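You operate a simulated robot arm through the tools that you are given. There is no shell and no other tool. Be economical: measure what you need, move in short steps, check, and stop when the job is done.

Carry out the task below with a simulated robot arm. There is one attempt and no reset: what you move stays moved.

Task
Open the vent, set zones two and three by the job 316 card, run the load and open the hatch.
Fine: vent open and zone lamps green at the start; the hatch only after DONE.

The check looks at the end state, three seconds after you hand in, the way a careful person would. Anything else that was tipped, shoved, dropped, spilled or broken makes it a failure.

Robot
A 7-joint arm with a fingered hand, fixed in place. Base frame: the origin is at the foot of the arm, x ahead of it, y to its left, z up. Lengths are in mm, angles in rad, forces in N, time in s.
Its first joint turns from -1.204 to 3.002 rad. Payload 5 kg.
The tool frame sits at the grasp point between the pads (the TCP): z along the fingers, y along the line on which they close. The tips reach 32 mm beyond it. The gripper opens to 160 mm. The gripper's body begins 89 mm behind the TCP. The gripper is a hand of 3 fingers: y runs from the thumb to the fingers, the wrist lies at [0, 0, -252] in the tool frame.
Orientation is that of the tool frame in the base frame, as [roll, pitch, yaw] about the fixed x, y, z axes, in that order (R = Rz(yaw) Ry(pitch) Rx(roll)). With the fingers straight down and closing along the base's y, the tool's x points along the base's -x, its y along +y and its z along -z.

Tools
- The arm moves only by the tool send_rows. Its argument "increments" is one flat list of numbers, 6 for each row, row after row: the shift along the tool's x, y, z in units of 300 mm (1.0 is 300 mm), then the turn, a rotation vector about the tool's x, y, z in units of 60 degrees (1.0 is 60 degrees). In form: [x, y, z, wx, wy, wz, x, y, z, wx, wy, wz, ...]. A call has 1 to 20 rows; each row is the pose to reach, as a shift and turn from the pose commanded when the call began, along the tool's axes at that moment. A call with a number of a shift or a turn outside -1 to 1 is refused whole. A row lasts 0.2 s, in which the tool goes at most 50 mm and 0.15 rad; a call with a longer step from one row to the next is refused whole. A pose out of reach is approached as far as the arm can. The call stops where the force on the tool passes 50 N (or 10 N more than at its start, if that is more) or the arm is blocked; 0.2 s more then pass. In this call time passes only in rows, and 0.2 s behind the last. The reply holds the time, the measured pose of the TCP, the force on the tool along the base axes, the opening and the grip force, in the units named above and with some noise, with the torque about the TCP (base axes, N m) and any sound that the robot's microphone picked up.
- Cameras (640 x 400 px; columns grow to the right, rows downward): "scene" is fixed at [50, -497.4, 1204.7]; the picture's right is [0.34, -0.94, 0.00], its down [0.05, 0.02, -1.00] and it looks along [0.94, 0.34, 0.05] (base axes); focal length 229 px, centre (320, 200). "wrist" rides on the gripper at [65, -4, -116] in the tool frame; the picture's right is [0.06, 1.00, 0.00], its down [-0.87, 0.05, -0.49] and it looks along [-0.49, 0.03, 0.87] (tool axes); focal length 261 px, centre (320, 200).
- snapshot(camera): a new picture of that camera. The clock stands still meanwhile.
- slide_trunk(by): slides the trunk up (or, below 0, down) by that many mm; the arm rides with it, the base frame stays. It gives what a move gives, with no picture.
- curl_fingers(finger1, finger2, thumb_bend): sets how far each is bent, from 0 (flat) to 100 (curled in); at 30 the hand is open as for a grip, at 70 the pads meet at the TCP. One left out holds its place. A second passes; each finger stops where it meets its share of the squeeze, and holds until it gets a number again. It is the only way to open and close the hand. It gives what a move gives, with no picture; readings hold the bend of each and the force on the fingers (four entries, about 0 where the hand has none), thumb and palm.
- measure_at(camera, pixels): for up to 12 pixels [column, row] of the newest picture of that camera ("zoom" is the newest enlarged one), the place [x, y, z] in the base frame of the surface seen there, good to about 3 mm. The clock stands still meanwhile.
- enlarge(camera, box): a new picture of the part [left, top, right, bottom] of that camera's present view, enlarged. The clock stands still meanwhile.
- finish_job(): hands the job in; it is judged then, once.

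Go step by step. Measure first, check grasps and placings, and put right what went wrong. The budget is 80 turns and 46 pictures, counting those below and the enlarged ones. Unless the task says otherwise, let go and move clear before handing in, and close with one line.

The tools are called after ">>>" as a command line: name --argument value ..., lists and objects as JSON in quotes. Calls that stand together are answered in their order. send_rows: Moves the arm, as the interface text tells. Its arguments: {"type":"object","properties":{"increments":{"type":"array","items":{"type":"number"}}},"required":["increments"]} The other tools are called the same way: slide_trunk (by) slides the trunk up or down; curl_fingers (finger1, finger2, thumb_bend) moves the fingers one by one; snapshot (camera) takes a picture; measure_at (camera, pixels) gives the place of the surface under pixels of a picture; enlarge (camera, box) takes an enlarged picture of a part of a camera's view; finish_job () hands the job in.

At the start:

```text
time: 0.0
tool_pos: [572.0, 126.5, 1635.7]
ee_rot: [3.142, 0.0, 3.142]
wrist_force: [-0.3, 0.1, -0.2]
ft_torque: [0.0, -0.03, 0.0]
grip_width: 159.9
grasp_force: 0.2
shape: jaw
bend: [30.0, 30.0, 30.0]
finger forces: [0.1, 0.0, 0.0, 0.0, 0.0, 0.1]
trunk travel left (down, up): [-708.0, 232.0]
```

scene: 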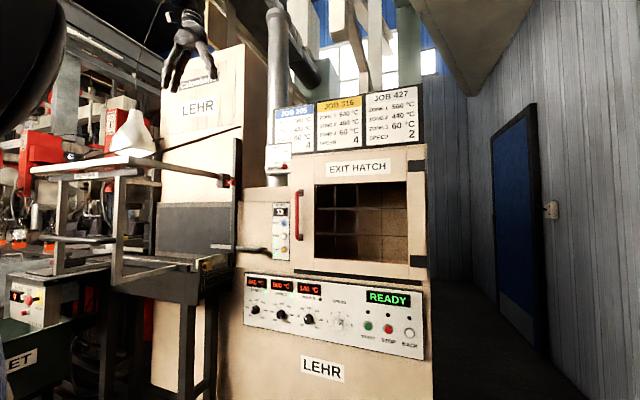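
wrist: 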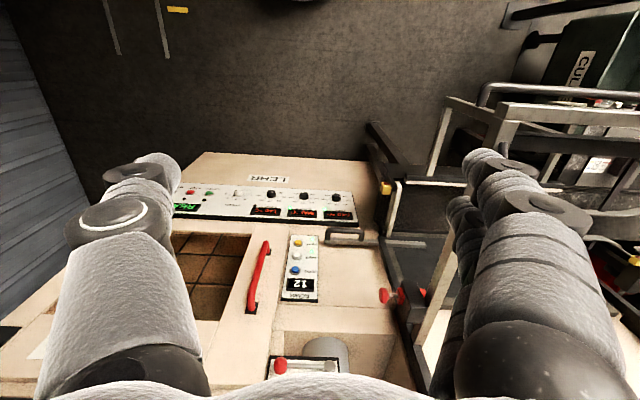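

The scene shows a lehr with three job cards (top, around 340,120), a control panel (330,310), a small pod (282,230) and something at the vent pipe (280,160). I'll enlarge these.

>>> enlarge --camera "scene" --box '[260, 80, 430, 186]'

>>> enlarge --camera "scene" --box '[235, 265, 435, 390]'

>>> enlarge --camera "scene" --box '[200, 130, 330, 270]'

```text
3.76 times, centred on (345, 133) of scene
```

zoom: 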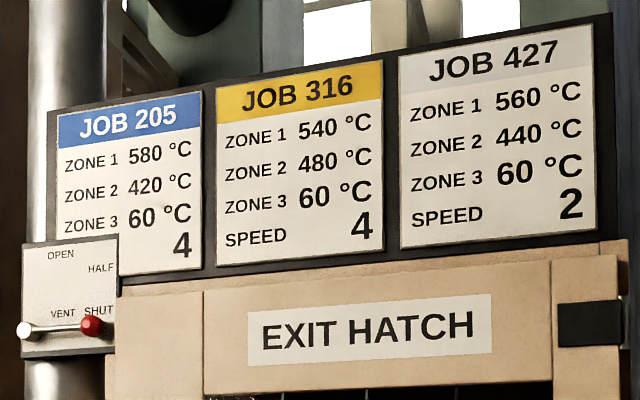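

```text
3.20 times, centred on (335, 328) of scene
```

zoom: 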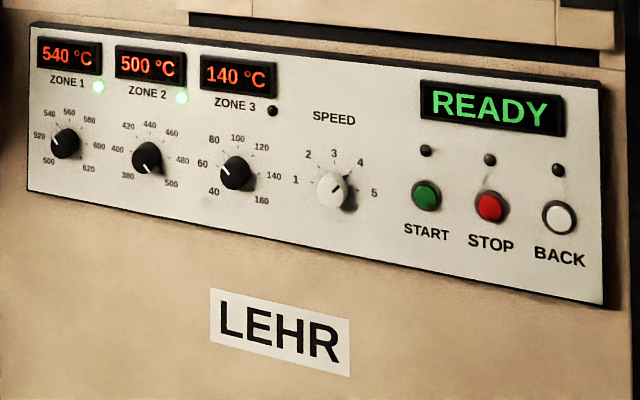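

```text
2.86 times, centred on (265, 200) of scene
```

zoom: 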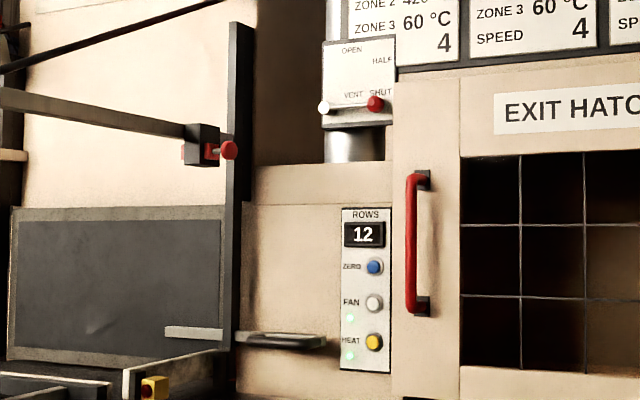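

Zone 2 reads 500 and zone 3 reads 140 while card 316 asks for 480, 60 and speed 4; the vent lever's red knob sits at SHUT. I'll measure the parts.

>>> measure_at --camera "zoom" --pixels '[[375, 104], [350, 105], [324, 107], [340, 70], [365, 60], [385, 80], [375, 267], [374, 342], [418, 190], [412, 240], [411, 300], [440, 250]]'

>>> measure_at --camera "scene" --pixels '[[255, 310], [281, 315], [308, 319], [339, 324], [368, 326], [388, 330], [409, 333], [265, 320], [420, 350], [250, 325], [330, 345], [340, 120]]'

>>> enlarge --camera "scene" --box '[242, 296, 352, 338]'

```text
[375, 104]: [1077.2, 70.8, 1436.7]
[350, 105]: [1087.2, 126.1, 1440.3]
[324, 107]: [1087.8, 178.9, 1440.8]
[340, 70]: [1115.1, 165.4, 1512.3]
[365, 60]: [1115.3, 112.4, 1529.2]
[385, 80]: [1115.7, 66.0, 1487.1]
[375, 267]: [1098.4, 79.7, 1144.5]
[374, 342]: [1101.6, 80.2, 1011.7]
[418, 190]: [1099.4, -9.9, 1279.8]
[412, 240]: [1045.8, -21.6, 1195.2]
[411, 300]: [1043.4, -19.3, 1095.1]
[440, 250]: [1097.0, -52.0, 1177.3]
```

```text
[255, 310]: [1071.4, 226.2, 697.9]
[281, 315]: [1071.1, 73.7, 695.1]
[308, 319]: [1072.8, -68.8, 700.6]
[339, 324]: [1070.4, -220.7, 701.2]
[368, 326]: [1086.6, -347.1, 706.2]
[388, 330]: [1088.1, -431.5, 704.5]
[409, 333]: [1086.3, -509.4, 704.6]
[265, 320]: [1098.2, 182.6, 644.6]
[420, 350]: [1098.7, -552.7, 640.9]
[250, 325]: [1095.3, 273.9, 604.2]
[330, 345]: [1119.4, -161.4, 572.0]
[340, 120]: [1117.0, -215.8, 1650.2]
```

```text
5.82 times, centred on (297, 317) of scene
```

zoom: 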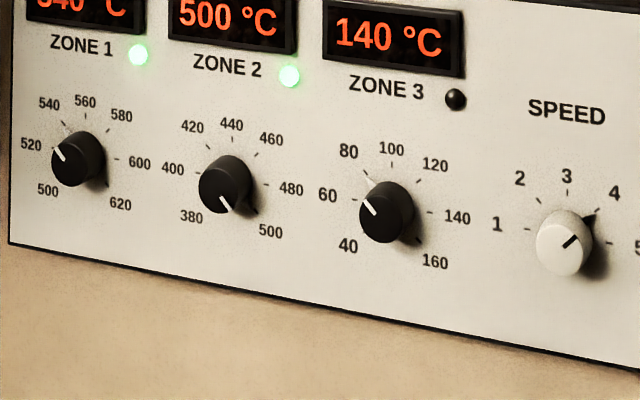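

Zone 3's dial seems to point at 80, zone 2's at 500, and speed's at 4. Before moving I'll check where the left-hand structure lies.

>>> measure_at --camera "scene" --pixels '[[232, 182], [130, 160], [120, 200], [40, 172], [260, 250], [215, 248], [225, 210], [131, 130], [205, 265], [180, 280], [70, 165], [145, 205]]'

>>> measure_at --camera "wrist" --pixels '[[280, 367], [325, 350], [260, 270], [420, 293], [385, 296], [384, 187], [345, 235], [500, 115], [450, 115], [410, 243], [272, 195], [305, 195]]'

```text
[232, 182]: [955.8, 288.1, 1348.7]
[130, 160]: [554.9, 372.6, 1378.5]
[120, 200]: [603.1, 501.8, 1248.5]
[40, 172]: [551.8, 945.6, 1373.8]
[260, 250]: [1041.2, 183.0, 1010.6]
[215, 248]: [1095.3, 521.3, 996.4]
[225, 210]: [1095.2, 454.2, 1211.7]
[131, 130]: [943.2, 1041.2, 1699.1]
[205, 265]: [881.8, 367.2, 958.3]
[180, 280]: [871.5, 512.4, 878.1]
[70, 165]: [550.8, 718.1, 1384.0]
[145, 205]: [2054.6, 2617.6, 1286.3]
```

```text
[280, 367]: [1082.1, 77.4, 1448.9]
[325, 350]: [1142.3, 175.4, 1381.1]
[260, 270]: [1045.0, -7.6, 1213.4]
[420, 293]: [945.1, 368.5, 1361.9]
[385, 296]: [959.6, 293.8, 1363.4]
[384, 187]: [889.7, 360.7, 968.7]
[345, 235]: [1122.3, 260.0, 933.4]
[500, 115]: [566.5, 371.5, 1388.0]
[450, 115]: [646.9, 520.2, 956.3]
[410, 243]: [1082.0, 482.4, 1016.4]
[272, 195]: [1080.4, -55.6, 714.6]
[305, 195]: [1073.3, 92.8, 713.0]
```

The rack edge is at y≈370 and a stop knob at (956,288,1349), so the space in front of y<250 is free. I'll turn the hand to point forward (+x).

>>> send_rows --increments '[0, 0, 0, 0, -0.125, 0, 0, 0, 0, 0, -0.25, 0, 0, 0, 0, 0, -0.375, 0, 0, 0, 0, 0, -0.5, 0, 0, 0, 0, 0, -0.625, 0, 0, 0, 0, 0, -0.75, 0]'

>>> send_rows --increments '[0, 0, 0, 0, -0.125, 0, 0, 0, 0, 0, -0.25, 0, 0, 0, 0, 0, -0.375, 0, 0, 0, 0, 0, -0.5, 0, 0, 0, 0, 0, -0.625, 0, 0, 0, 0, 0, -0.75, 0]'

>>> slide_trunk --by -200

>>> snapshot --camera "wrist"

```text
time: 1.4
tool_pos: [572.8, 125.8, 1636.5]
ee_rot: [3.139, 0.787, 3.139]
wrist_force: [-0.5, 0.4, 0.2]
ft_torque: [0.06, -0.02, 0.02]
grip_width: 159.7
grasp_force: 0.0
shape: jaw
bend: [30.0, 30.0, 30.0]
finger forces: [0.0, 0.0, 0.1, 0.1, 0.0, 0.0]
trunk travel left (down, up): [-708.0, 232.0]
```

```text
time: 2.8
tool_pos: [575.7, 128.5, 1636.0]
ee_rot: [-2.823, 1.57, -2.82]
wrist_force: [-0.2, -0.2, -0.7]
ft_torque: [0.01, 0.0, -0.03]
grip_width: 159.8
grasp_force: 0.0
shape: jaw
bend: [30.0, 30.0, 30.0]
finger forces: [0.1, 0.1, 0.0, 0.0, 0.1, 0.0]
out of reach, approached as far as the arm can: row 6
trunk travel left (down, up): [-708.0, 232.0]
```

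```text
time: 5.0
tool_pos: [576.2, 127.9, 1436.0]
ee_rot: [-3.14, 1.567, -3.136]
wrist_force: [0.1, -0.2, 0.0]
ft_torque: [-0.01, 0.01, 0.0]
grip_width: 159.8
grasp_force: 0.0
shape: jaw
bend: [30.0, 30.0, 30.0]
finger forces: [0.1, 0.0, 0.0, 0.0, 0.0, 0.0]
trunk travel left (down, up): [-508.0, 432.0]
```

```text
39 pictures are left
```

wrist: 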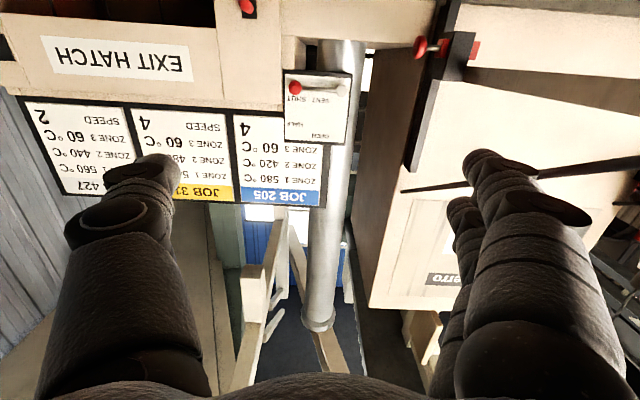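

The hand points forward and the vent plate is at (317,105) upside down. I'll enlarge it and measure lever points.

>>> enlarge --camera "wrist" --box '[272, 60, 362, 150]'

>>> measure_at --camera "wrist" --pixels '[[295, 87], [310, 89], [325, 90], [341, 88], [320, 134], [293, 124], [318, 150], [247, 5]]'

```text
4.44 times, centred on (317, 105) of wrist
```

zoom: 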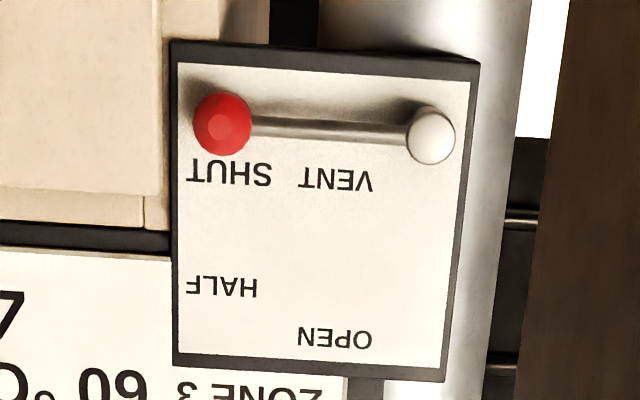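

```text
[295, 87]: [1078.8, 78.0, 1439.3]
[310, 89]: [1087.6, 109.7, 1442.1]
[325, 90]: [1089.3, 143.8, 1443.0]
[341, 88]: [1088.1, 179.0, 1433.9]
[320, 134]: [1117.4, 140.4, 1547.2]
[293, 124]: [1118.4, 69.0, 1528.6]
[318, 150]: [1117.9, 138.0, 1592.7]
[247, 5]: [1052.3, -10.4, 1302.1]
```

Lever pivot is about (y176, z1438) with the red ball at (y76, z1439), and OPEN is straight up. I'll turn the hand so the thumb is below, then approach the ball.

>>> send_rows --increments '[0, -0.029, 0.15, 0, 0, 0.125, 0, -0.058, 0.3, 0, 0, 0.25, 0, -0.087, 0.45, 0, 0, 0.375, 0, -0.116, 0.6, 0, 0, 0.5, 0, -0.145, 0.75, 0, 0, 0.625, -0.01, -0.173, 0.9, 0, 0, 0.75]'

>>> send_rows --increments '[0, 0, 0, 0, 0, 0.125, 0, 0, 0, 0, 0, 0.25, 0, 0, 0, 0, 0, 0.375, 0, 0, 0, 0, 0, 0.5, 0, 0, 0, 0, 0, 0.625, 0, 0, 0, 0, 0, 0.75]'

>>> curl_fingers --finger1 52 --finger2 52 --thumb_bend 52

>>> snapshot --camera "wrist"

```text
time: 6.4
tool_pos: [849.8, 73.0, 1436.1]
ee_rot: [1.58, 0.783, 1.582]
wrist_force: [0.9, -0.2, -0.1]
ft_torque: [0.01, -0.02, 0.01]
grip_width: 160.0
grasp_force: 0.0
shape: jaw
bend: [30.0, 30.0, 30.0]
finger forces: [0.0, 0.1, 0.0, 0.0, 0.0, 0.0]
trunk travel left (down, up): [-508.0, 432.0]
```

```text
time: 7.8
tool_pos: [860.0, 73.3, 1440.6]
ee_rot: [1.579, 0.001, 1.581]
wrist_force: [0.8, -1.2, -0.3]
ft_torque: [0.01, -0.03, 0.04]
grip_width: 159.9
grasp_force: 0.1
shape: jaw
bend: [30.0, 30.0, 30.0]
finger forces: [0.0, 0.1, 0.0, 0.1, 0.1, 0.1]
out of reach, approached as far as the arm can: row 6
trunk travel left (down, up): [-508.0, 432.0]
```

```text
time: 8.8
tool_pos: [856.9, 74.8, 1443.1]
ee_rot: [1.575, 0.003, 1.581]
wrist_force: [0.2, 0.0, -0.3]
ft_torque: [-0.01, 0.01, 0.01]
grip_width: 79.8
grasp_force: 0.2
shape: fingers
bend: [52.0, 52.0, 52.0]
finger forces: [0.0, 0.0, 0.1, 0.0, 0.0, 0.0]
trunk travel left (down, up): [-508.0, 432.0]
```

```text
37 pictures are left
```

wrist: 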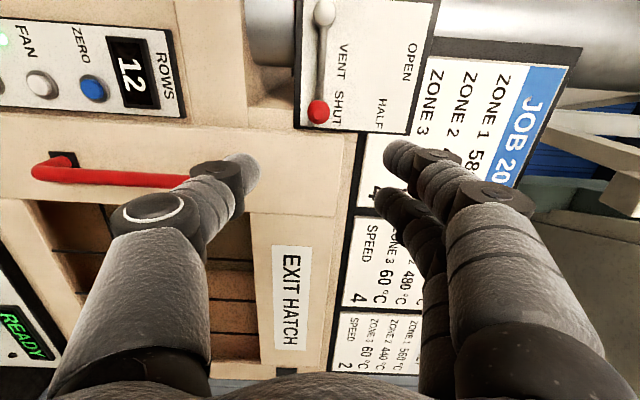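

Ball (318,110) lies ahead between thumb (left) and fingers (right). I'll advance to x≈1065 in steps.

>>> send_rows --increments '[0, -0.005, 0.14, 0, 0, 0, 0, -0.01, 0.28, 0, 0, 0, 0, -0.012, 0.42, 0, 0, 0, 0, -0.012, 0.56, 0, 0, 0, 0, -0.012, 0.64, 0, 0, 0]'

>>> snapshot --camera "wrist"

```text
time: 10.0
tool_pos: [1051.0, 74.2, 1439.1]
ee_rot: [1.575, -0.002, 1.574]
wrist_force: [0.3, 0.3, 0.3]
ft_torque: [-0.02, 0.01, 0.0]
grip_width: 79.4
grasp_force: 0.1
shape: fingers
bend: [52.0, 52.0, 52.0]
finger forces: [0.1, 0.0, 0.1, 0.1, 0.0, 0.0]
trunk travel left (down, up): [-508.0, 432.0]
```

```text
36 pictures are left
```

wrist: 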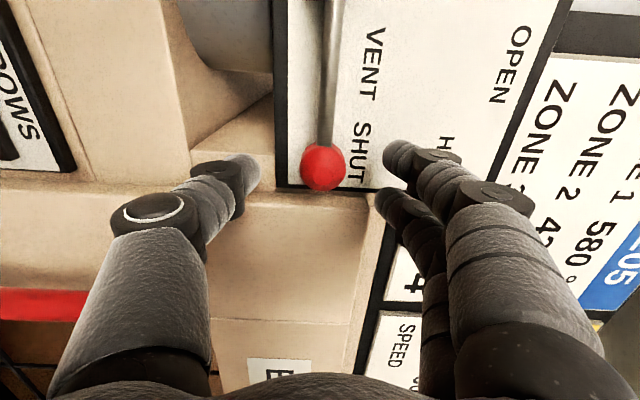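

The ball sits centred between the thumb and fingers. I'll go 17 mm further and close loosely around it.

>>> send_rows --increments '[0, 0, 0.057, 0, 0, 0]'

>>> curl_fingers --finger1 62 --finger2 62 --thumb_bend 62

>>> snapshot --camera "wrist"

```text
time: 10.4
tool_pos: [1068.2, 74.8, 1435.9]
ee_rot: [1.577, 0.0, 1.575]
wrist_force: [-0.1, -0.4, 0.2]
ft_torque: [0.01, -0.03, 0.04]
grip_width: 79.4
grasp_force: 0.0
shape: fingers
bend: [52.0, 52.0, 52.0]
finger forces: [0.1, 0.0, 0.0, 0.0, 0.0, 0.0]
trunk travel left (down, up): [-508.0, 432.0]
```

```text
time: 11.4
tool_pos: [1065.9, 74.1, 1438.5]
ee_rot: [1.575, 0.002, 1.577]
wrist_force: [-0.2, 0.8, 0.2]
ft_torque: [0.02, 0.0, 0.01]
grip_width: 40.5
grasp_force: 0.0
shape: fingers
bend: [62.0, 62.0, 62.0]
finger forces: [0.0, 0.1, 0.1, 0.0, 0.0, 0.1]
trunk travel left (down, up): [-508.0, 432.0]
```

```text
35 pictures are left
```

wrist: 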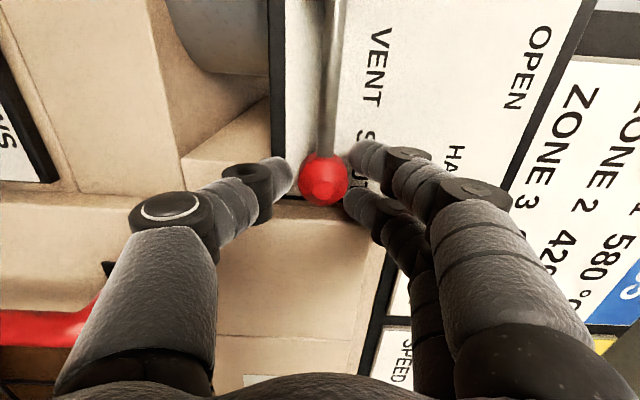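

The cage is around the ball (320,180). I'll swing it along the 101 mm arc up to OPEN, turning the hand with it.

>>> send_rows --increments '[0.005, 0.0585, 0, 0, 0, -0.11, 0.0203, 0.115, 0, 0, 0, -0.22, 0.045, 0.168, 0, 0, 0, -0.33, 0.0788, 0.2164, 0, 0, 0, -0.44, 0.1203, 0.2579, 0, 0, 0, -0.55, 0.1683, 0.2916, 0, 0, 0, -0.66, 0.2215, 0.3164, 0, 0, 0, -0.77, 0.2782, 0.3315, 0, 0, 0, -0.88, 0.3367, 0.3367, 0, 0, 0, -0.99, 0.36, 0.3357, 0, 0, 0, -1.0]'

>>> enlarge --camera "scene" --box '[220, 80, 340, 200]'

```text
time: 13.6
tool_pos: [1065.7, 184.9, 1539.4]
ee_rot: [1.581, 1.049, 1.584]
wrist_force: [-0.1, 0.5, -0.1]
ft_torque: [-0.01, 0.01, 0.02]
grip_width: 40.4
grasp_force: 0.1
shape: fingers
bend: [62.0, 62.0, 62.0]
finger forces: [0.0, 0.0, 0.0, 0.0, 0.0, 0.0]
trunk travel left (down, up): [-508.0, 432.0]
```

```text
3.33 times, centred on (280, 140) of scene
```

zoom: 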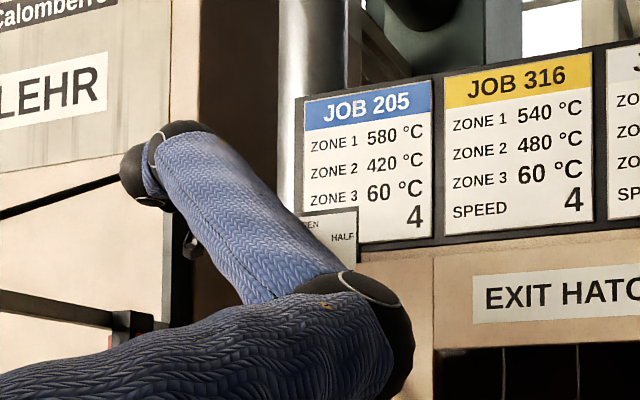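

The arm blocks the scene view; forces are nil. I'll check with the wrist camera.

>>> snapshot --camera "wrist"

```text
33 pictures are left
```

wrist: 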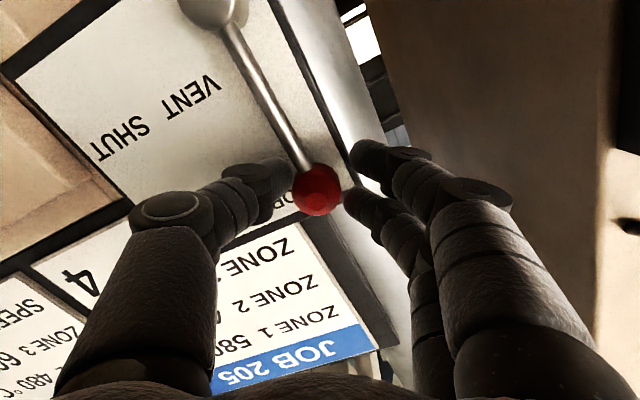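

The lever is near upright; I'll measure it to confirm it is at vertical.

>>> measure_at --camera "wrist" --pixels '[[318, 190], [302, 155], [285, 120], [260, 75], [240, 38], [212, 12], [345, 155], [300, 50]]'

```text
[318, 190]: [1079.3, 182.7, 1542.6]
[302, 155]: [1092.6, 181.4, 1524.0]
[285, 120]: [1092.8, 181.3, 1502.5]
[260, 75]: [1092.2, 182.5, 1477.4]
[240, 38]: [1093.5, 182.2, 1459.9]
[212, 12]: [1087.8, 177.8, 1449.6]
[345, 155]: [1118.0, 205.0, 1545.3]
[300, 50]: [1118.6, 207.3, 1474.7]
```

The lever is vertical (y≈182 all along), so the vent is open. I'll back straight out.

>>> send_rows --increments '[0, 0, -0.1, 0, 0, 0, 0, 0, -0.25, 0, 0, 0, 0, 0, -0.4, 0, 0, 0, 0, 0, -0.55, 0, 0, 0, -0.06, -0.1, -0.7, 0, 0, 0, -0.12, -0.22, -0.82, 0, 0, 0, -0.17, -0.32, -0.9, 0, 0, 0, -0.22, -0.42, -0.95, 0, 0, 0]'

>>> snapshot --camera "scene"

```text
refused: row 5 steps farther than a row can; nothing moved
```

```text
32 pictures are left
```

scene: 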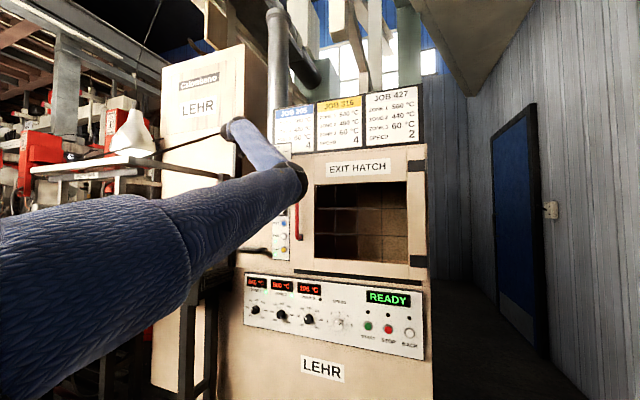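

Nothing moved since one row was too long; zone 3 is already cooling. I'll resend with shorter rows.

>>> send_rows --increments '[0, 0, -0.1, 0, 0, 0, 0, 0, -0.25, 0, 0, 0, 0, 0, -0.4, 0, 0, 0, 0, 0, -0.55, 0, 0, 0, 0, 0, -0.7, 0, 0, 0, -0.06, -0.1, -0.75, 0, 0, 0, -0.12, -0.2, -0.8, 0, 0, 0, -0.18, -0.3, -0.85, 0, 0, 0, -0.22, -0.42, -0.9, 0, 0, 0]'

>>> snapshot --camera "scene"

```text
time: 15.6
tool_pos: [797.6, 39.2, 1534.6]
ee_rot: [1.579, 1.047, 1.583]
wrist_force: [-0.5, 1.0, -0.7]
ft_torque: [0.01, -0.01, 0.0]
grip_width: 40.2
grasp_force: 0.1
shape: fingers
bend: [62.0, 62.0, 62.0]
finger forces: [0.1, 0.0, 0.0, 0.1, 0.0, 0.1]
trunk travel left (down, up): [-508.0, 432.0]
```

```text
31 pictures are left
```

scene: 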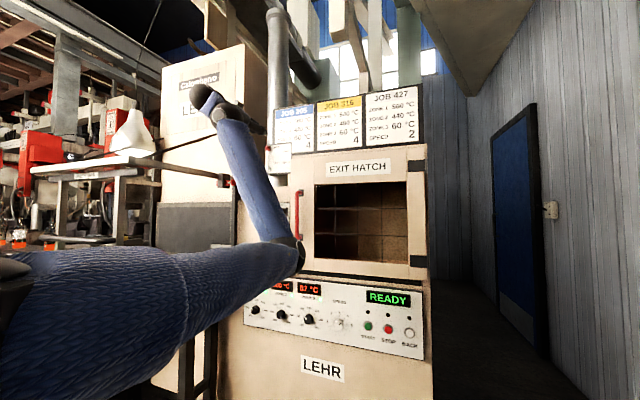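

The vent plate is clear and the arm is out. Before lowering the trunk, I'll measure the elbow and the green bin at lower left.

>>> measure_at --camera "scene" --pixels '[[295, 245], [293, 268], [250, 265], [100, 300], [40, 295], [20, 330], [80, 372], [110, 290], [190, 300], [10, 265], [285, 285], [311, 289]]'

>>> enlarge --camera "scene" --box '[235, 85, 335, 165]'

```text
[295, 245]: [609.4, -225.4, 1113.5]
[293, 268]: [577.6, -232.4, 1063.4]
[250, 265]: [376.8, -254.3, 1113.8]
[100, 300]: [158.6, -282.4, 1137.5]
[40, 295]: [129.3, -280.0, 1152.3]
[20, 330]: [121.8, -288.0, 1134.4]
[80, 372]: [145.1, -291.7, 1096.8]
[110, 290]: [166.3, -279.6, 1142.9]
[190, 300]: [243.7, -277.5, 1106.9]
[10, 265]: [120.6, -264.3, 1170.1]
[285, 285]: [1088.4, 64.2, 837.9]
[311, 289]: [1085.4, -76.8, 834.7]
```

```text
5.00 times, centred on (285, 125) of scene
```

zoom: 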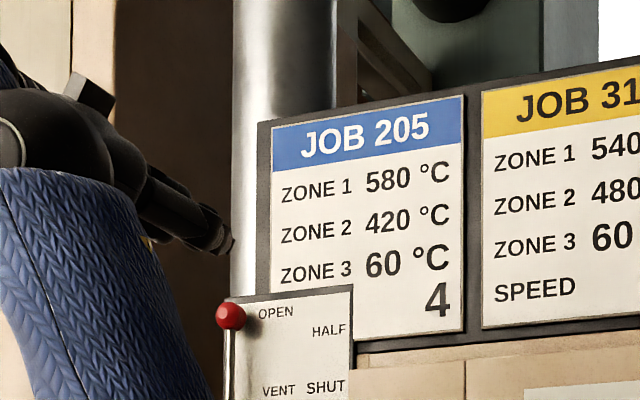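

The ball now stands at OPEN. I'll lower the trunk by 500 mm.

>>> slide_trunk --by -300

>>> slide_trunk --by -200

>>> snapshot --camera "scene"

```text
time: 18.6
tool_pos: [797.6, 40.5, 1234.5]
ee_rot: [1.579, 1.049, 1.582]
wrist_force: [0.2, 0.0, 0.9]
ft_torque: [-0.01, -0.02, -0.01]
grip_width: 40.4
grasp_force: 0.1
shape: fingers
bend: [62.0, 62.0, 62.0]
finger forces: [0.0, 0.1, 0.0, 0.0, 0.1, 0.1]
trunk travel left (down, up): [-208.0, 732.0]
```

```text
time: 20.7
tool_pos: [797.4, 40.1, 1035.5]
ee_rot: [1.579, 1.049, 1.581]
wrist_force: [0.5, 0.1, 0.6]
ft_torque: [0.03, 0.01, -0.03]
grip_width: 40.2
grasp_force: 0.0
shape: fingers
bend: [62.0, 62.0, 62.0]
finger forces: [0.0, 0.0, 0.0, 0.0, 0.1, 0.0]
trunk travel left (down, up): [-8.0, 932.0]
```

```text
29 pictures are left
```

scene: 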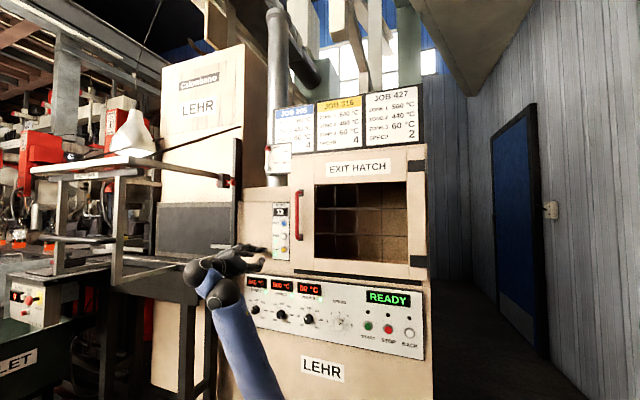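

Clear. I'll lower the arm toward the zone 2 knob height, staying at x≈797.

>>> send_rows --increments '[0.116, -0.05, 0, 0, 0, 0, 0.232, -0.1, 0, 0, 0, 0, 0.348, -0.15, 0, 0, 0, 0, 0.464, -0.2, 0, 0, 0, 0, 0.58, -0.25, 0, 0, 0, 0, 0.696, -0.3, 0, 0, 0, 0, 0.812, -0.35, 0, 0, 0, 0, 0.926, -0.396, 0, 0, 0, 0]'

>>> curl_fingers --finger1 52 --finger2 52 --thumb_bend 52

>>> snapshot --camera "wrist"

```text
time: 22.5
tool_pos: [795.0, 76.7, 731.6]
ee_rot: [1.579, 1.047, 1.585]
wrist_force: [-0.6, 0.3, 0.6]
ft_torque: [0.02, -0.01, -0.06]
grip_width: 40.2
grasp_force: 0.0
shape: fingers
bend: [62.0, 62.0, 62.0]
finger forces: [0.0, 0.0, 0.1, 0.0, 0.0, 0.1]
trunk travel left (down, up): [-8.0, 932.0]
```

```text
time: 23.5
tool_pos: [796.0, 76.8, 732.4]
ee_rot: [1.58, 1.047, 1.583]
wrist_force: [-0.2, -0.3, 0.9]
ft_torque: [0.02, -0.01, 0.01]
grip_width: 78.4
grasp_force: 0.0
shape: fingers
bend: [52.0, 52.0, 52.0]
finger forces: [0.1, 0.1, 0.0, 0.1, 0.1, 0.1]
trunk travel left (down, up): [-8.0, 932.0]
```

```text
28 pictures are left
```

wrist: 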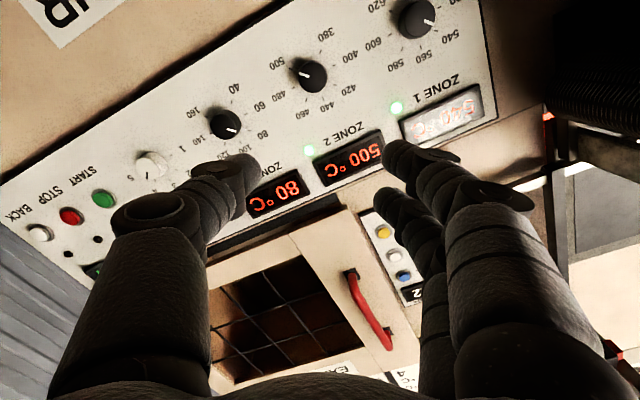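

Zone 3 settled at 80, so its dial is at 80. I'll measure the zone 2 and 3 knobs here with an enlarged view.

>>> enlarge --camera "wrist" --box '[190, 40, 350, 150]'

>>> measure_at --camera "wrist" --pixels '[[313, 77], [302, 77], [323, 77], [313, 66], [313, 88], [226, 124], [217, 124], [236, 124], [226, 114], [226, 134], [345, 160], [282, 90]]'

```text
3.64 times, centred on (270, 95) of wrist
```

zoom: 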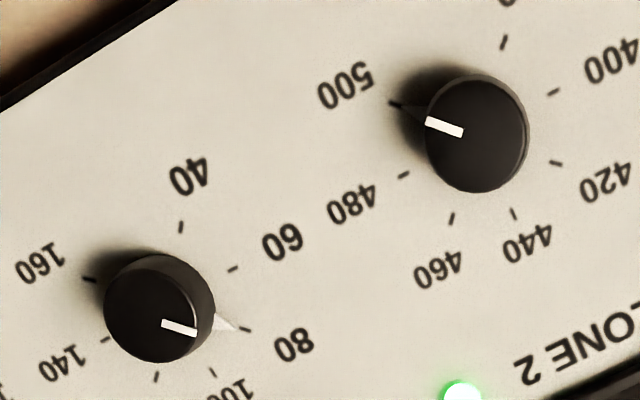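

```text
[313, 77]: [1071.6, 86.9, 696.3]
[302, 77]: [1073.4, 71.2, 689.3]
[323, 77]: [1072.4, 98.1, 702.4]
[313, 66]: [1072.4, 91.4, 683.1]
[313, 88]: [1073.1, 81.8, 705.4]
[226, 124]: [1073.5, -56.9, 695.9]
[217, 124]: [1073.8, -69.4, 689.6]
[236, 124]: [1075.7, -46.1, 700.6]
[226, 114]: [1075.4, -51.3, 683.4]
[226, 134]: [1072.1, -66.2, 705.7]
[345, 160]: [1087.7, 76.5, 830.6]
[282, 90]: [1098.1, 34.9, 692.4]
```

Zone 2 knob centre is about (1072, 87, 695), zone 3 (1073, -57, 695), both ~38 mm across; each needs 45° counter-clockwise. I'll approach zone 2.

>>> send_rows --increments '[0.062, -0.017, 0.1, 0, 0, 0, 0.123, -0.033, 0.2, 0, 0, 0, 0.123, -0.033, 0.34, 0, 0, 0, 0.123, -0.033, 0.48, 0, 0, 0, 0.123, -0.033, 0.62, 0, 0, 0, 0.123, -0.033, 0.74, 0, 0, 0, 0.123, -0.033, 0.8, 0, 0, 0]'

>>> snapshot --camera "wrist"

```text
time: 25.1
tool_pos: [1037.9, 86.6, 696.8]
ee_rot: [1.58, 1.047, 1.582]
wrist_force: [-0.8, 0.8, 0.3]
ft_torque: [0.01, -0.02, 0.02]
grip_width: 78.8
grasp_force: 0.0
shape: fingers
bend: [52.0, 52.0, 52.0]
finger forces: [0.1, 0.0, 0.0, 0.1, 0.1, 0.0]
trunk travel left (down, up): [-8.0, 932.0]
```

```text
26 pictures are left
```

wrist: 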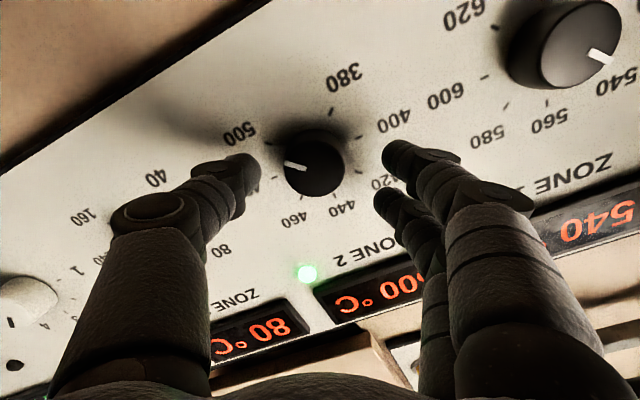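

The knob (315,163) is centred between the digits. I'll advance 19 mm and close on it.

>>> send_rows --increments '[0.008, 0, 0.063, 0, 0, 0]'

>>> curl_fingers --finger1 70 --finger2 70 --thumb_bend 70

>>> snapshot --camera "wrist"

```text
time: 25.5
tool_pos: [1056.2, 89.9, 692.8]
ee_rot: [1.58, 1.048, 1.581]
wrist_force: [-0.4, -0.1, -0.9]
ft_torque: [0.0, 0.05, 0.03]
grip_width: 78.5
grasp_force: 0.0
shape: fingers
bend: [52.0, 52.0, 52.0]
finger forces: [0.1, 0.0, 0.0, 0.0, 0.1, 0.0]
trunk travel left (down, up): [-8.0, 932.0]
```

```text
time: 26.5
tool_pos: [1056.2, 88.9, 694.7]
ee_rot: [1.582, 1.046, 1.583]
wrist_force: [9.9, -7.8, -3.8]
ft_torque: [0.0, 0.01, -0.1]
grip_width: 37.2
grasp_force: 13.1
shape: fingers
bend: [66.0, 64.0, 64.0]
finger forces: [3.4, 5.9, 0.0, 0.0, 16.8, 0.0]
trunk travel left (down, up): [-8.0, 932.0]
```

```text
25 pictures are left
```

wrist: 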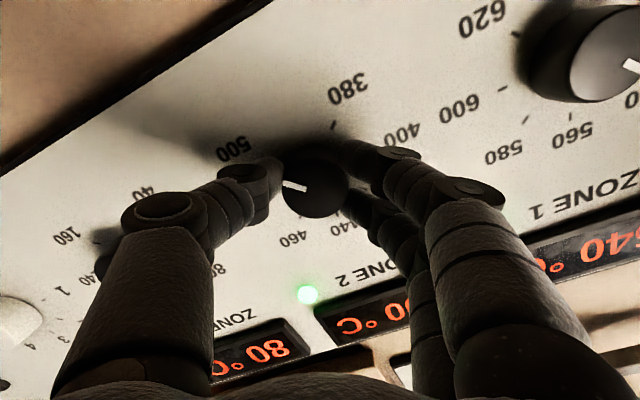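

Gripped at 37 mm with 13 N. I'll turn 45° counter-clockwise (negative about tool z).

>>> send_rows --increments '[0, 0, 0, 0, 0, -0.125, 0, 0, 0, 0, 0, -0.25, 0, 0, 0, 0, 0, -0.375, 0, 0, 0, 0, 0, -0.5, 0, 0, 0, 0, 0, -0.625, 0, 0, 0, 0, 0, -0.75]'

>>> snapshot --camera "wrist"

```text
time: 27.9
tool_pos: [1056.1, 87.8, 691.6]
ee_rot: [-1.594, 1.308, -1.592]
wrist_force: [6.2, -15.5, -13.4]
ft_torque: [0.13, 0.33, -0.32]
grip_width: 37.5
grasp_force: 14.7
shape: fingers
bend: [66.0, 65.0, 64.0]
finger forces: [5.9, 4.4, 0.1, 0.0, 18.9, 0.0]
trunk travel left (down, up): [-8.0, 932.0]
```

```text
24 pictures are left
```

wrist: 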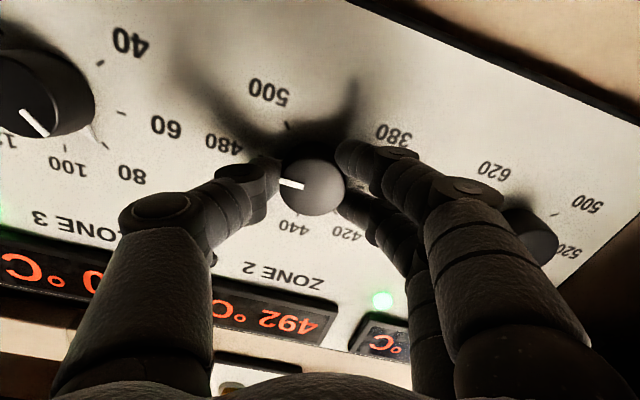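

The pointer moved with the hand and zone 2 is falling (492). I'll release, back off 100 mm and check.

>>> curl_fingers --finger1 52 --finger2 52 --thumb_bend 52

>>> send_rows --increments '[0, 0, -0.1, 0, 0, 0, 0, 0, -0.25, 0, 0, 0, 0, 0, -0.4, 0, 0, 0]'

>>> snapshot --camera "wrist"

```text
time: 28.9
tool_pos: [1054.6, 89.6, 694.7]
ee_rot: [-1.586, 1.308, -1.581]
wrist_force: [0.2, 0.2, 0.0]
ft_torque: [-0.01, -0.02, 0.0]
grip_width: 78.4
grasp_force: 0.0
shape: fingers
bend: [52.0, 52.0, 52.0]
finger forces: [0.0, 0.0, 0.0, 0.1, 0.0, 0.0]
trunk travel left (down, up): [-8.0, 932.0]
```

```text
time: 29.7
tool_pos: [934.1, 88.3, 694.0]
ee_rot: [-1.589, 1.31, -1.583]
wrist_force: [0.1, 0.3, -1.3]
ft_torque: [0.03, -0.04, -0.01]
grip_width: 78.8
grasp_force: 0.1
shape: fingers
bend: [52.0, 52.0, 52.0]
finger forces: [0.0, 0.1, 0.0, 0.0, 0.1, 0.1]
trunk travel left (down, up): [-8.0, 932.0]
```

```text
23 pictures are left
```

wrist: 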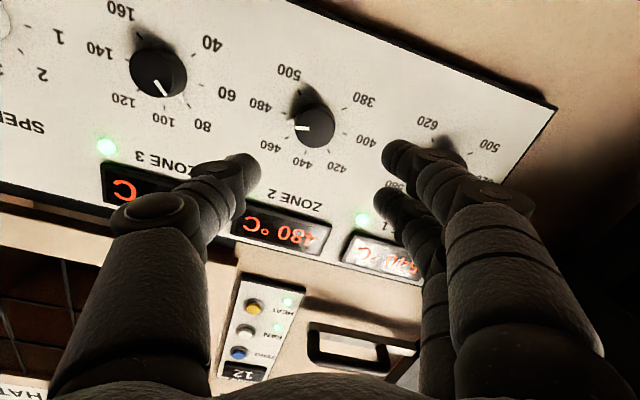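

Zone 2 now shows 480. I'll move across to zone 3 (y −57), turning the hand back +45°, then approach.

>>> send_rows --increments '[0.021, -0.077, 0, 0, 0, 0.125, 0.042, -0.155, 0, 0, 0, 0.25, 0.062, -0.232, 0, 0, 0, 0.375, 0.083, -0.309, 0, 0, 0, 0.5, 0.103, -0.387, 0, 0, 0, 0.625, 0.124, -0.464, 0, 0, 0, 0.75, 0.124, -0.464, 0.15, 0, 0, 0.75, 0.124, -0.464, 0.28, 0, 0, 0.75, 0.124, -0.464, 0.34, 0, 0, 0.75]'

>>> snapshot --camera "wrist"

```text
time: 31.7
tool_pos: [1037.4, -56.9, 694.4]
ee_rot: [1.579, 1.047, 1.582]
wrist_force: [-0.2, -0.5, 0.4]
ft_torque: [0.04, 0.01, 0.02]
grip_width: 78.8
grasp_force: 0.0
shape: fingers
bend: [52.0, 52.0, 52.0]
finger forces: [0.0, 0.0, 0.0, 0.0, 0.0, 0.0]
trunk travel left (down, up): [-8.0, 932.0]
```

```text
22 pictures are left
```

wrist: 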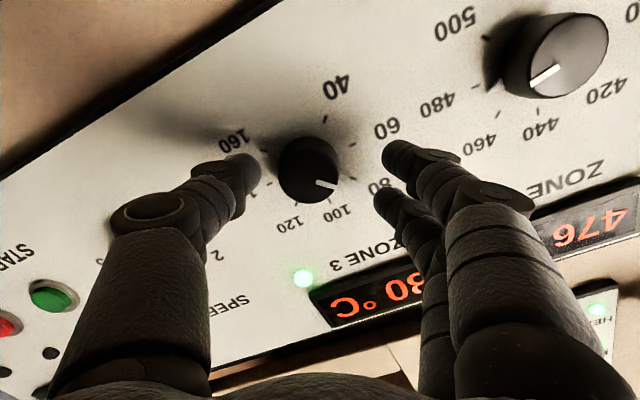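

Zone 2 now reads 476, so I'll recheck it later. Zone 3's knob (308,170) is ~6 mm toward the thumb; I'll shift, advance and grip.

>>> send_rows --increments '[0, -0.018, 0.02, 0, 0, 0, 0, -0.018, 0.063, 0, 0, 0]'

>>> curl_fingers --finger1 70 --finger2 70 --thumb_bend 70

>>> snapshot --camera "wrist"

```text
time: 32.3
tool_pos: [1056.5, -59.5, 692.9]
ee_rot: [1.578, 1.048, 1.583]
wrist_force: [-7.1, 1.1, -0.7]
ft_torque: [0.11, 0.22, -0.27]
grip_width: 78.6
grasp_force: 3.8
shape: fingers
bend: [52.0, 52.0, 52.0]
finger forces: [0.1, 0.0, 0.1, 0.0, 6.4, 0.1]
trunk travel left (down, up): [-8.0, 932.0]
```

```text
time: 33.3
tool_pos: [1056.4, -62.5, 691.2]
ee_rot: [1.582, 1.046, 1.583]
wrist_force: [8.9, -5.3, -2.3]
ft_torque: [0.03, -0.01, -0.09]
grip_width: 35.6
grasp_force: 13.3
shape: fingers
bend: [66.0, 63.0, 64.0]
finger forces: [3.4, 7.5, 0.1, 0.0, 15.1, 0.1]
trunk travel left (down, up): [-8.0, 932.0]
```

```text
21 pictures are left
```

wrist: 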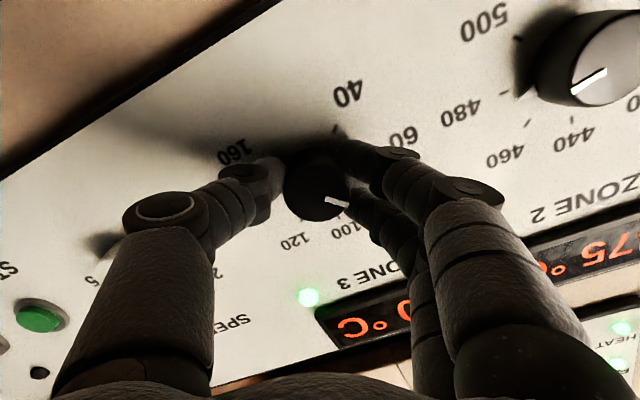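

Gripped at 36 mm. Since zone 2 went past (475), I'll turn zone 3 by 40° first and read the effect.

>>> send_rows --increments '[0, 0, 0, 0, 0, -0.125, 0, 0, 0, 0, 0, -0.25, 0, 0, 0, 0, 0, -0.375, 0, 0, 0, 0, 0, -0.5, 0, 0, 0, 0, 0, -0.6, 0, 0, 0, 0, 0, -0.667, 0, 0, 0, 0, 0, -0.667]'

>>> curl_fingers --finger1 52 --finger2 52 --thumb_bend 52

>>> send_rows --increments '[0, 0, -0.1, 0, 0, 0, 0, 0, -0.25, 0, 0, 0, 0, 0, -0.4, 0, 0, 0, 0, 0, -0.4, 0, 0, 0, 0, 0, -0.4, 0, 0, 0, 0, 0, -0.4, 0, 0, 0, 0, 0, -0.4, 0, 0, 0, 0, 0, -0.4, 0, 0, 0, 0, 0, -0.4, 0, 0, 0, 0, 0, -0.4, 0, 0, 0]'

>>> snapshot --camera "wrist"

>>> enlarge --camera "scene" --box '[235, 265, 435, 365]'

```text
time: 34.9
tool_pos: [1057.7, -61.2, 689.7]
ee_rot: [-1.606, 1.396, -1.603]
wrist_force: [2.8, -18.8, -10.6]
ft_torque: [0.16, 0.25, -0.53]
grip_width: 36.0
grasp_force: 16.4
shape: fingers
bend: [68.0, 65.0, 64.0]
finger forces: [5.3, 4.1, 0.1, 0.0, 23.5, 0.1]
trunk travel left (down, up): [-8.0, 932.0]
```

```text
time: 35.9
tool_pos: [1057.0, -58.5, 692.7]
ee_rot: [-1.591, 1.395, -1.586]
wrist_force: [-3.5, 0.2, 1.0]
ft_torque: [-0.1, -0.08, -0.17]
grip_width: 78.3
grasp_force: 1.6
shape: fingers
bend: [52.0, 52.0, 52.0]
finger forces: [0.1, 0.1, 0.1, 0.0, 3.6, 0.1]
trunk travel left (down, up): [-8.0, 932.0]
```

```text
time: 38.1
tool_pos: [936.2, -60.3, 692.9]
ee_rot: [-1.595, 1.396, -1.59]
wrist_force: [-1.1, 0.0, -0.7]
ft_torque: [0.0, -0.01, -0.01]
grip_width: 78.8
grasp_force: 0.0
shape: fingers
bend: [52.0, 52.0, 52.0]
finger forces: [0.1, 0.0, 0.0, 0.0, 0.0, 0.0]
trunk travel left (down, up): [-8.0, 932.0]
```

```text
20 pictures are left
```

wrist: 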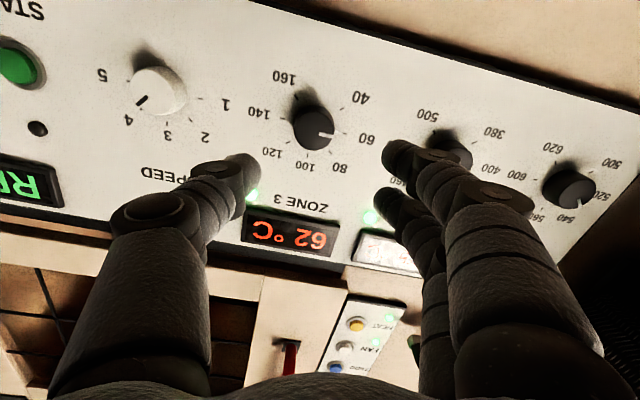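

```text
3.20 times, centred on (335, 315) of scene
```

zoom: 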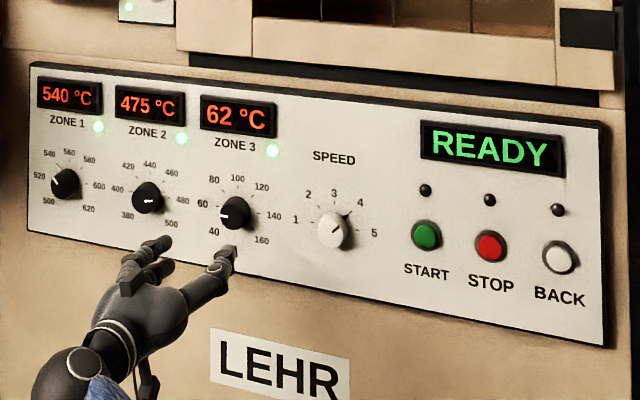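

Zone 3 reads 62 after 40°, zone 2 is steady at 475. I'll regrip zone 3 and nudge it 4.5° more, reading the display while gripping.

>>> send_rows --increments '[0, -0.006, 0.14, 0, 0, 0, 0, -0.006, 0.28, 0, 0, 0, 0, -0.006, 0.4, 0, 0, 0]'

>>> curl_fingers --finger1 70 --finger2 70 --thumb_bend 70

>>> send_rows --increments '[0, 0, 0, 0, 0, -0.04, 0, 0, 0, 0, 0, -0.075, 0, 0, 0, 0, 0, -0.075, 0, 0, 0, 0, 0, -0.075, 0, 0, 0, 0, 0, -0.075, 0, 0, 0, 0, 0, -0.075]'

>>> enlarge --camera "scene" --box '[235, 265, 335, 328]'

```text
time: 38.9
tool_pos: [1055.1, -61.8, 694.5]
ee_rot: [-1.595, 1.397, -1.59]
wrist_force: [-0.2, -0.4, 1.5]
ft_torque: [-0.03, 0.01, 0.0]
grip_width: 78.6
grasp_force: 0.1
shape: fingers
bend: [52.0, 52.0, 52.0]
finger forces: [0.1, 0.0, 0.0, 0.0, 0.0, 0.1]
trunk travel left (down, up): [-8.0, 932.0]
```

```text
time: 39.9
tool_pos: [1056.8, -62.1, 692.5]
ee_rot: [-1.598, 1.397, -1.594]
wrist_force: [12.4, -8.1, 3.6]
ft_torque: [-0.01, -0.06, -0.11]
grip_width: 38.3
grasp_force: 13.1
shape: fingers
bend: [65.0, 64.0, 64.0]
finger forces: [3.5, 5.1, 0.0, 0.1, 17.2, 0.0]
trunk travel left (down, up): [-8.0, 932.0]
```

```text
time: 41.3
tool_pos: [1055.5, -60.6, 692.6]
ee_rot: [-1.589, 1.317, -1.581]
wrist_force: [7.6, -11.3, 1.5]
ft_torque: [0.07, -0.07, -0.3]
grip_width: 38.8
grasp_force: 13.6
shape: fingers
bend: [66.0, 65.0, 64.0]
finger forces: [3.6, 4.8, 0.1, 0.1, 19.4, 0.0]
trunk travel left (down, up): [-8.0, 932.0]
```

```text
6.35 times, centred on (285, 296) of scene
```

zoom: 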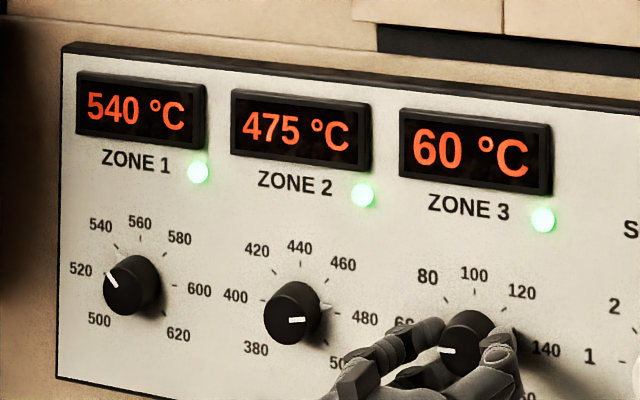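

Zone 3 reads 60. I'll release, move over to zone 2 (y 88) and grip it.

>>> curl_fingers --finger1 52 --finger2 52 --thumb_bend 52

>>> send_rows --increments '[0, 0, -0.1, 0, 0, 0, 0, 0, -0.24, 0, 0, 0, -0.04, 0.14, -0.26, 0, 0, 0, -0.08, 0.28, -0.26, 0, 0, 0, -0.11, 0.41, -0.26, 0, 0, 0, -0.13, 0.48, -0.26, 0, 0, 0, -0.13, 0.48, -0.13, 0, 0, 0, -0.13, 0.48, 0, 0, 0, 0]'

>>> snapshot --camera "wrist"

```text
time: 42.3
tool_pos: [1055.8, -61.2, 692.5]
ee_rot: [-1.589, 1.317, -1.582]
wrist_force: [-0.1, -0.5, -0.2]
ft_torque: [0.0, -0.04, -0.01]
grip_width: 78.4
grasp_force: 0.2
shape: fingers
bend: [52.0, 52.0, 52.0]
finger forces: [0.0, 0.0, 0.0, 0.0, 0.7, 0.0]
trunk travel left (down, up): [-8.0, 932.0]
```

```text
time: 44.1
tool_pos: [1055.7, 89.3, 692.8]
ee_rot: [-1.588, 1.318, -1.584]
wrist_force: [-3.0, -0.3, -1.2]
ft_torque: [0.04, 0.04, -0.14]
grip_width: 78.7
grasp_force: 1.7
shape: fingers
bend: [52.0, 52.0, 52.0]
finger forces: [0.1, 0.0, 0.0, 0.0, 3.0, 0.1]
trunk travel left (down, up): [-8.0, 932.0]
```

```text
17 pictures are left
```

wrist: 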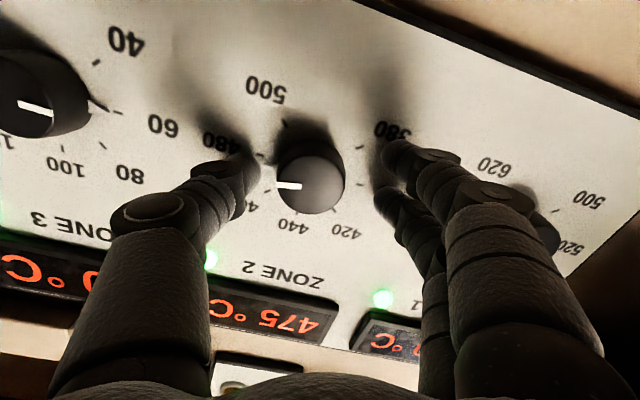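

Zone 2's knob (312,183) is between the digits. I'll back off 2 mm, close and turn +11°.

>>> send_rows --increments '[0, -0.004, -0.007, 0, 0, 0]'

>>> curl_fingers --finger1 70 --finger2 70 --thumb_bend 70

>>> send_rows --increments '[0, 0, 0, 0, 0, 0.09, 0, 0, 0, 0, 0, 0.185, 0, 0, 0, 0, 0, 0.185, 0, 0, 0, 0, 0, 0.185, 0, 0, 0, 0, 0, 0.185, 0, 0, 0, 0, 0, 0.185, 0, 0, 0, 0, 0, 0.185, 0, 0, 0, 0, 0, 0.185, 0, 0, 0, 0, 0, 0.185]'

>>> enlarge --camera "scene" --box '[235, 265, 335, 328]'

```text
time: 44.5
tool_pos: [1054.1, 87.9, 694.5]
ee_rot: [-1.588, 1.319, -1.583]
wrist_force: [-0.2, 0.1, 0.4]
ft_torque: [-0.02, 0.03, -0.03]
grip_width: 78.8
grasp_force: 0.0
shape: fingers
bend: [52.0, 52.0, 52.0]
finger forces: [0.1, 0.0, 0.1, 0.1, 0.0, 0.1]
trunk travel left (down, up): [-8.0, 932.0]
```

```text
time: 45.5
tool_pos: [1054.1, 85.7, 693.0]
ee_rot: [-1.589, 1.317, -1.584]
wrist_force: [9.6, -5.0, 3.1]
ft_torque: [0.03, -0.09, -0.08]
grip_width: 38.6
grasp_force: 12.9
shape: fingers
bend: [65.0, 64.0, 64.0]
finger forces: [4.4, 5.6, 0.0, 0.1, 15.6, 0.0]
trunk travel left (down, up): [-8.0, 932.0]
```

```text
time: 47.5
tool_pos: [1053.7, 87.4, 692.7]
ee_rot: [-1.648, 1.511, -1.643]
wrist_force: [14.8, -5.3, 5.4]
ft_torque: [0.02, -0.09, -0.1]
grip_width: 38.1
grasp_force: 12.9
shape: fingers
bend: [65.0, 64.0, 64.0]
finger forces: [4.4, 6.7, 0.0, 0.0, 14.3, 0.0]
trunk travel left (down, up): [-8.0, 932.0]
```

```text
6.35 times, centred on (285, 296) of scene
```

zoom: 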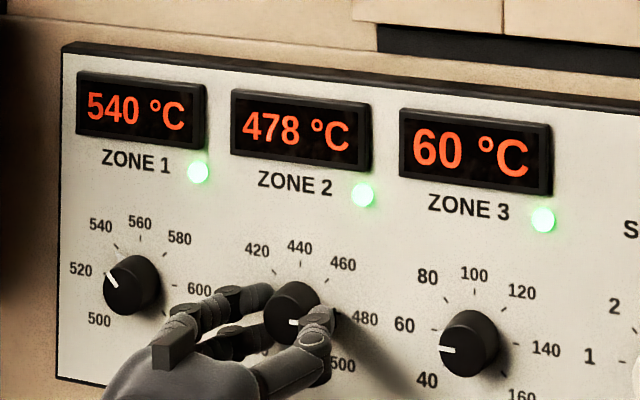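

Zone 2 reads 478. I'll add 4° and hold.

>>> send_rows --increments '[0, 0, 0, 0, 0, 0.07, 0, 0, 0, 0, 0, 0.07, 0, 0, 0, 0, 0, 0.07, 0, 0, 0, 0, 0, 0.07, 0, 0, 0, 0, 0, 0.07, 0, 0, 0, 0, 0, 0.07, 0, 0, 0, 0, 0, 0.07]'

>>> curl_fingers --finger1 52 --finger2 52 --thumb_bend 52

>>> send_rows --increments '[0, 0, -0.1, 0, 0, 0, 0, 0, -0.25, 0, 0, 0, 0, 0, -0.4, 0, 0, 0, 0, 0, -0.5, 0, 0, 0, 0, 0, -0.5, 0, 0, 0]'

>>> enlarge --camera "scene" --box '[235, 265, 435, 365]'

```text
time: 49.1
tool_pos: [1053.8, 87.1, 693.5]
ee_rot: [1.875, 1.557, 1.876]
wrist_force: [10.7, -3.8, 6.1]
ft_torque: [-0.05, -0.12, -0.07]
grip_width: 37.9
grasp_force: 12.7
shape: fingers
bend: [65.0, 64.0, 64.0]
finger forces: [4.8, 7.0, 0.0, 0.1, 14.0, 0.0]
trunk travel left (down, up): [-8.0, 932.0]
```

```text
time: 50.1
tool_pos: [1053.5, 86.3, 694.2]
ee_rot: [1.883, 1.556, 1.889]
wrist_force: [0.2, -0.1, -0.4]
ft_torque: [0.0, 0.02, 0.04]
grip_width: 78.8
grasp_force: 0.0
shape: fingers
bend: [52.0, 52.0, 52.0]
finger forces: [0.1, 0.1, 0.1, 0.0, 0.1, 0.1]
trunk travel left (down, up): [-8.0, 932.0]
```

```text
time: 51.3
tool_pos: [901.6, 83.4, 693.7]
ee_rot: [1.887, 1.557, 1.891]
wrist_force: [-0.4, -0.3, 0.1]
ft_torque: [0.03, -0.01, 0.04]
grip_width: 78.4
grasp_force: 0.0
shape: fingers
bend: [52.0, 52.0, 52.0]
finger forces: [0.1, 0.0, 0.1, 0.0, 0.0, 0.0]
trunk travel left (down, up): [-8.0, 932.0]
```

```text
3.20 times, centred on (335, 315) of scene
```

zoom: 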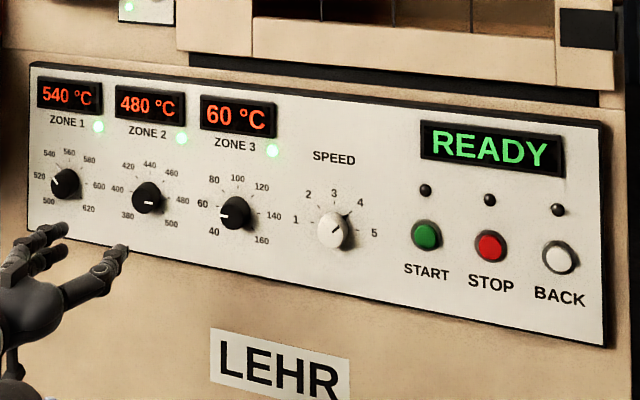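

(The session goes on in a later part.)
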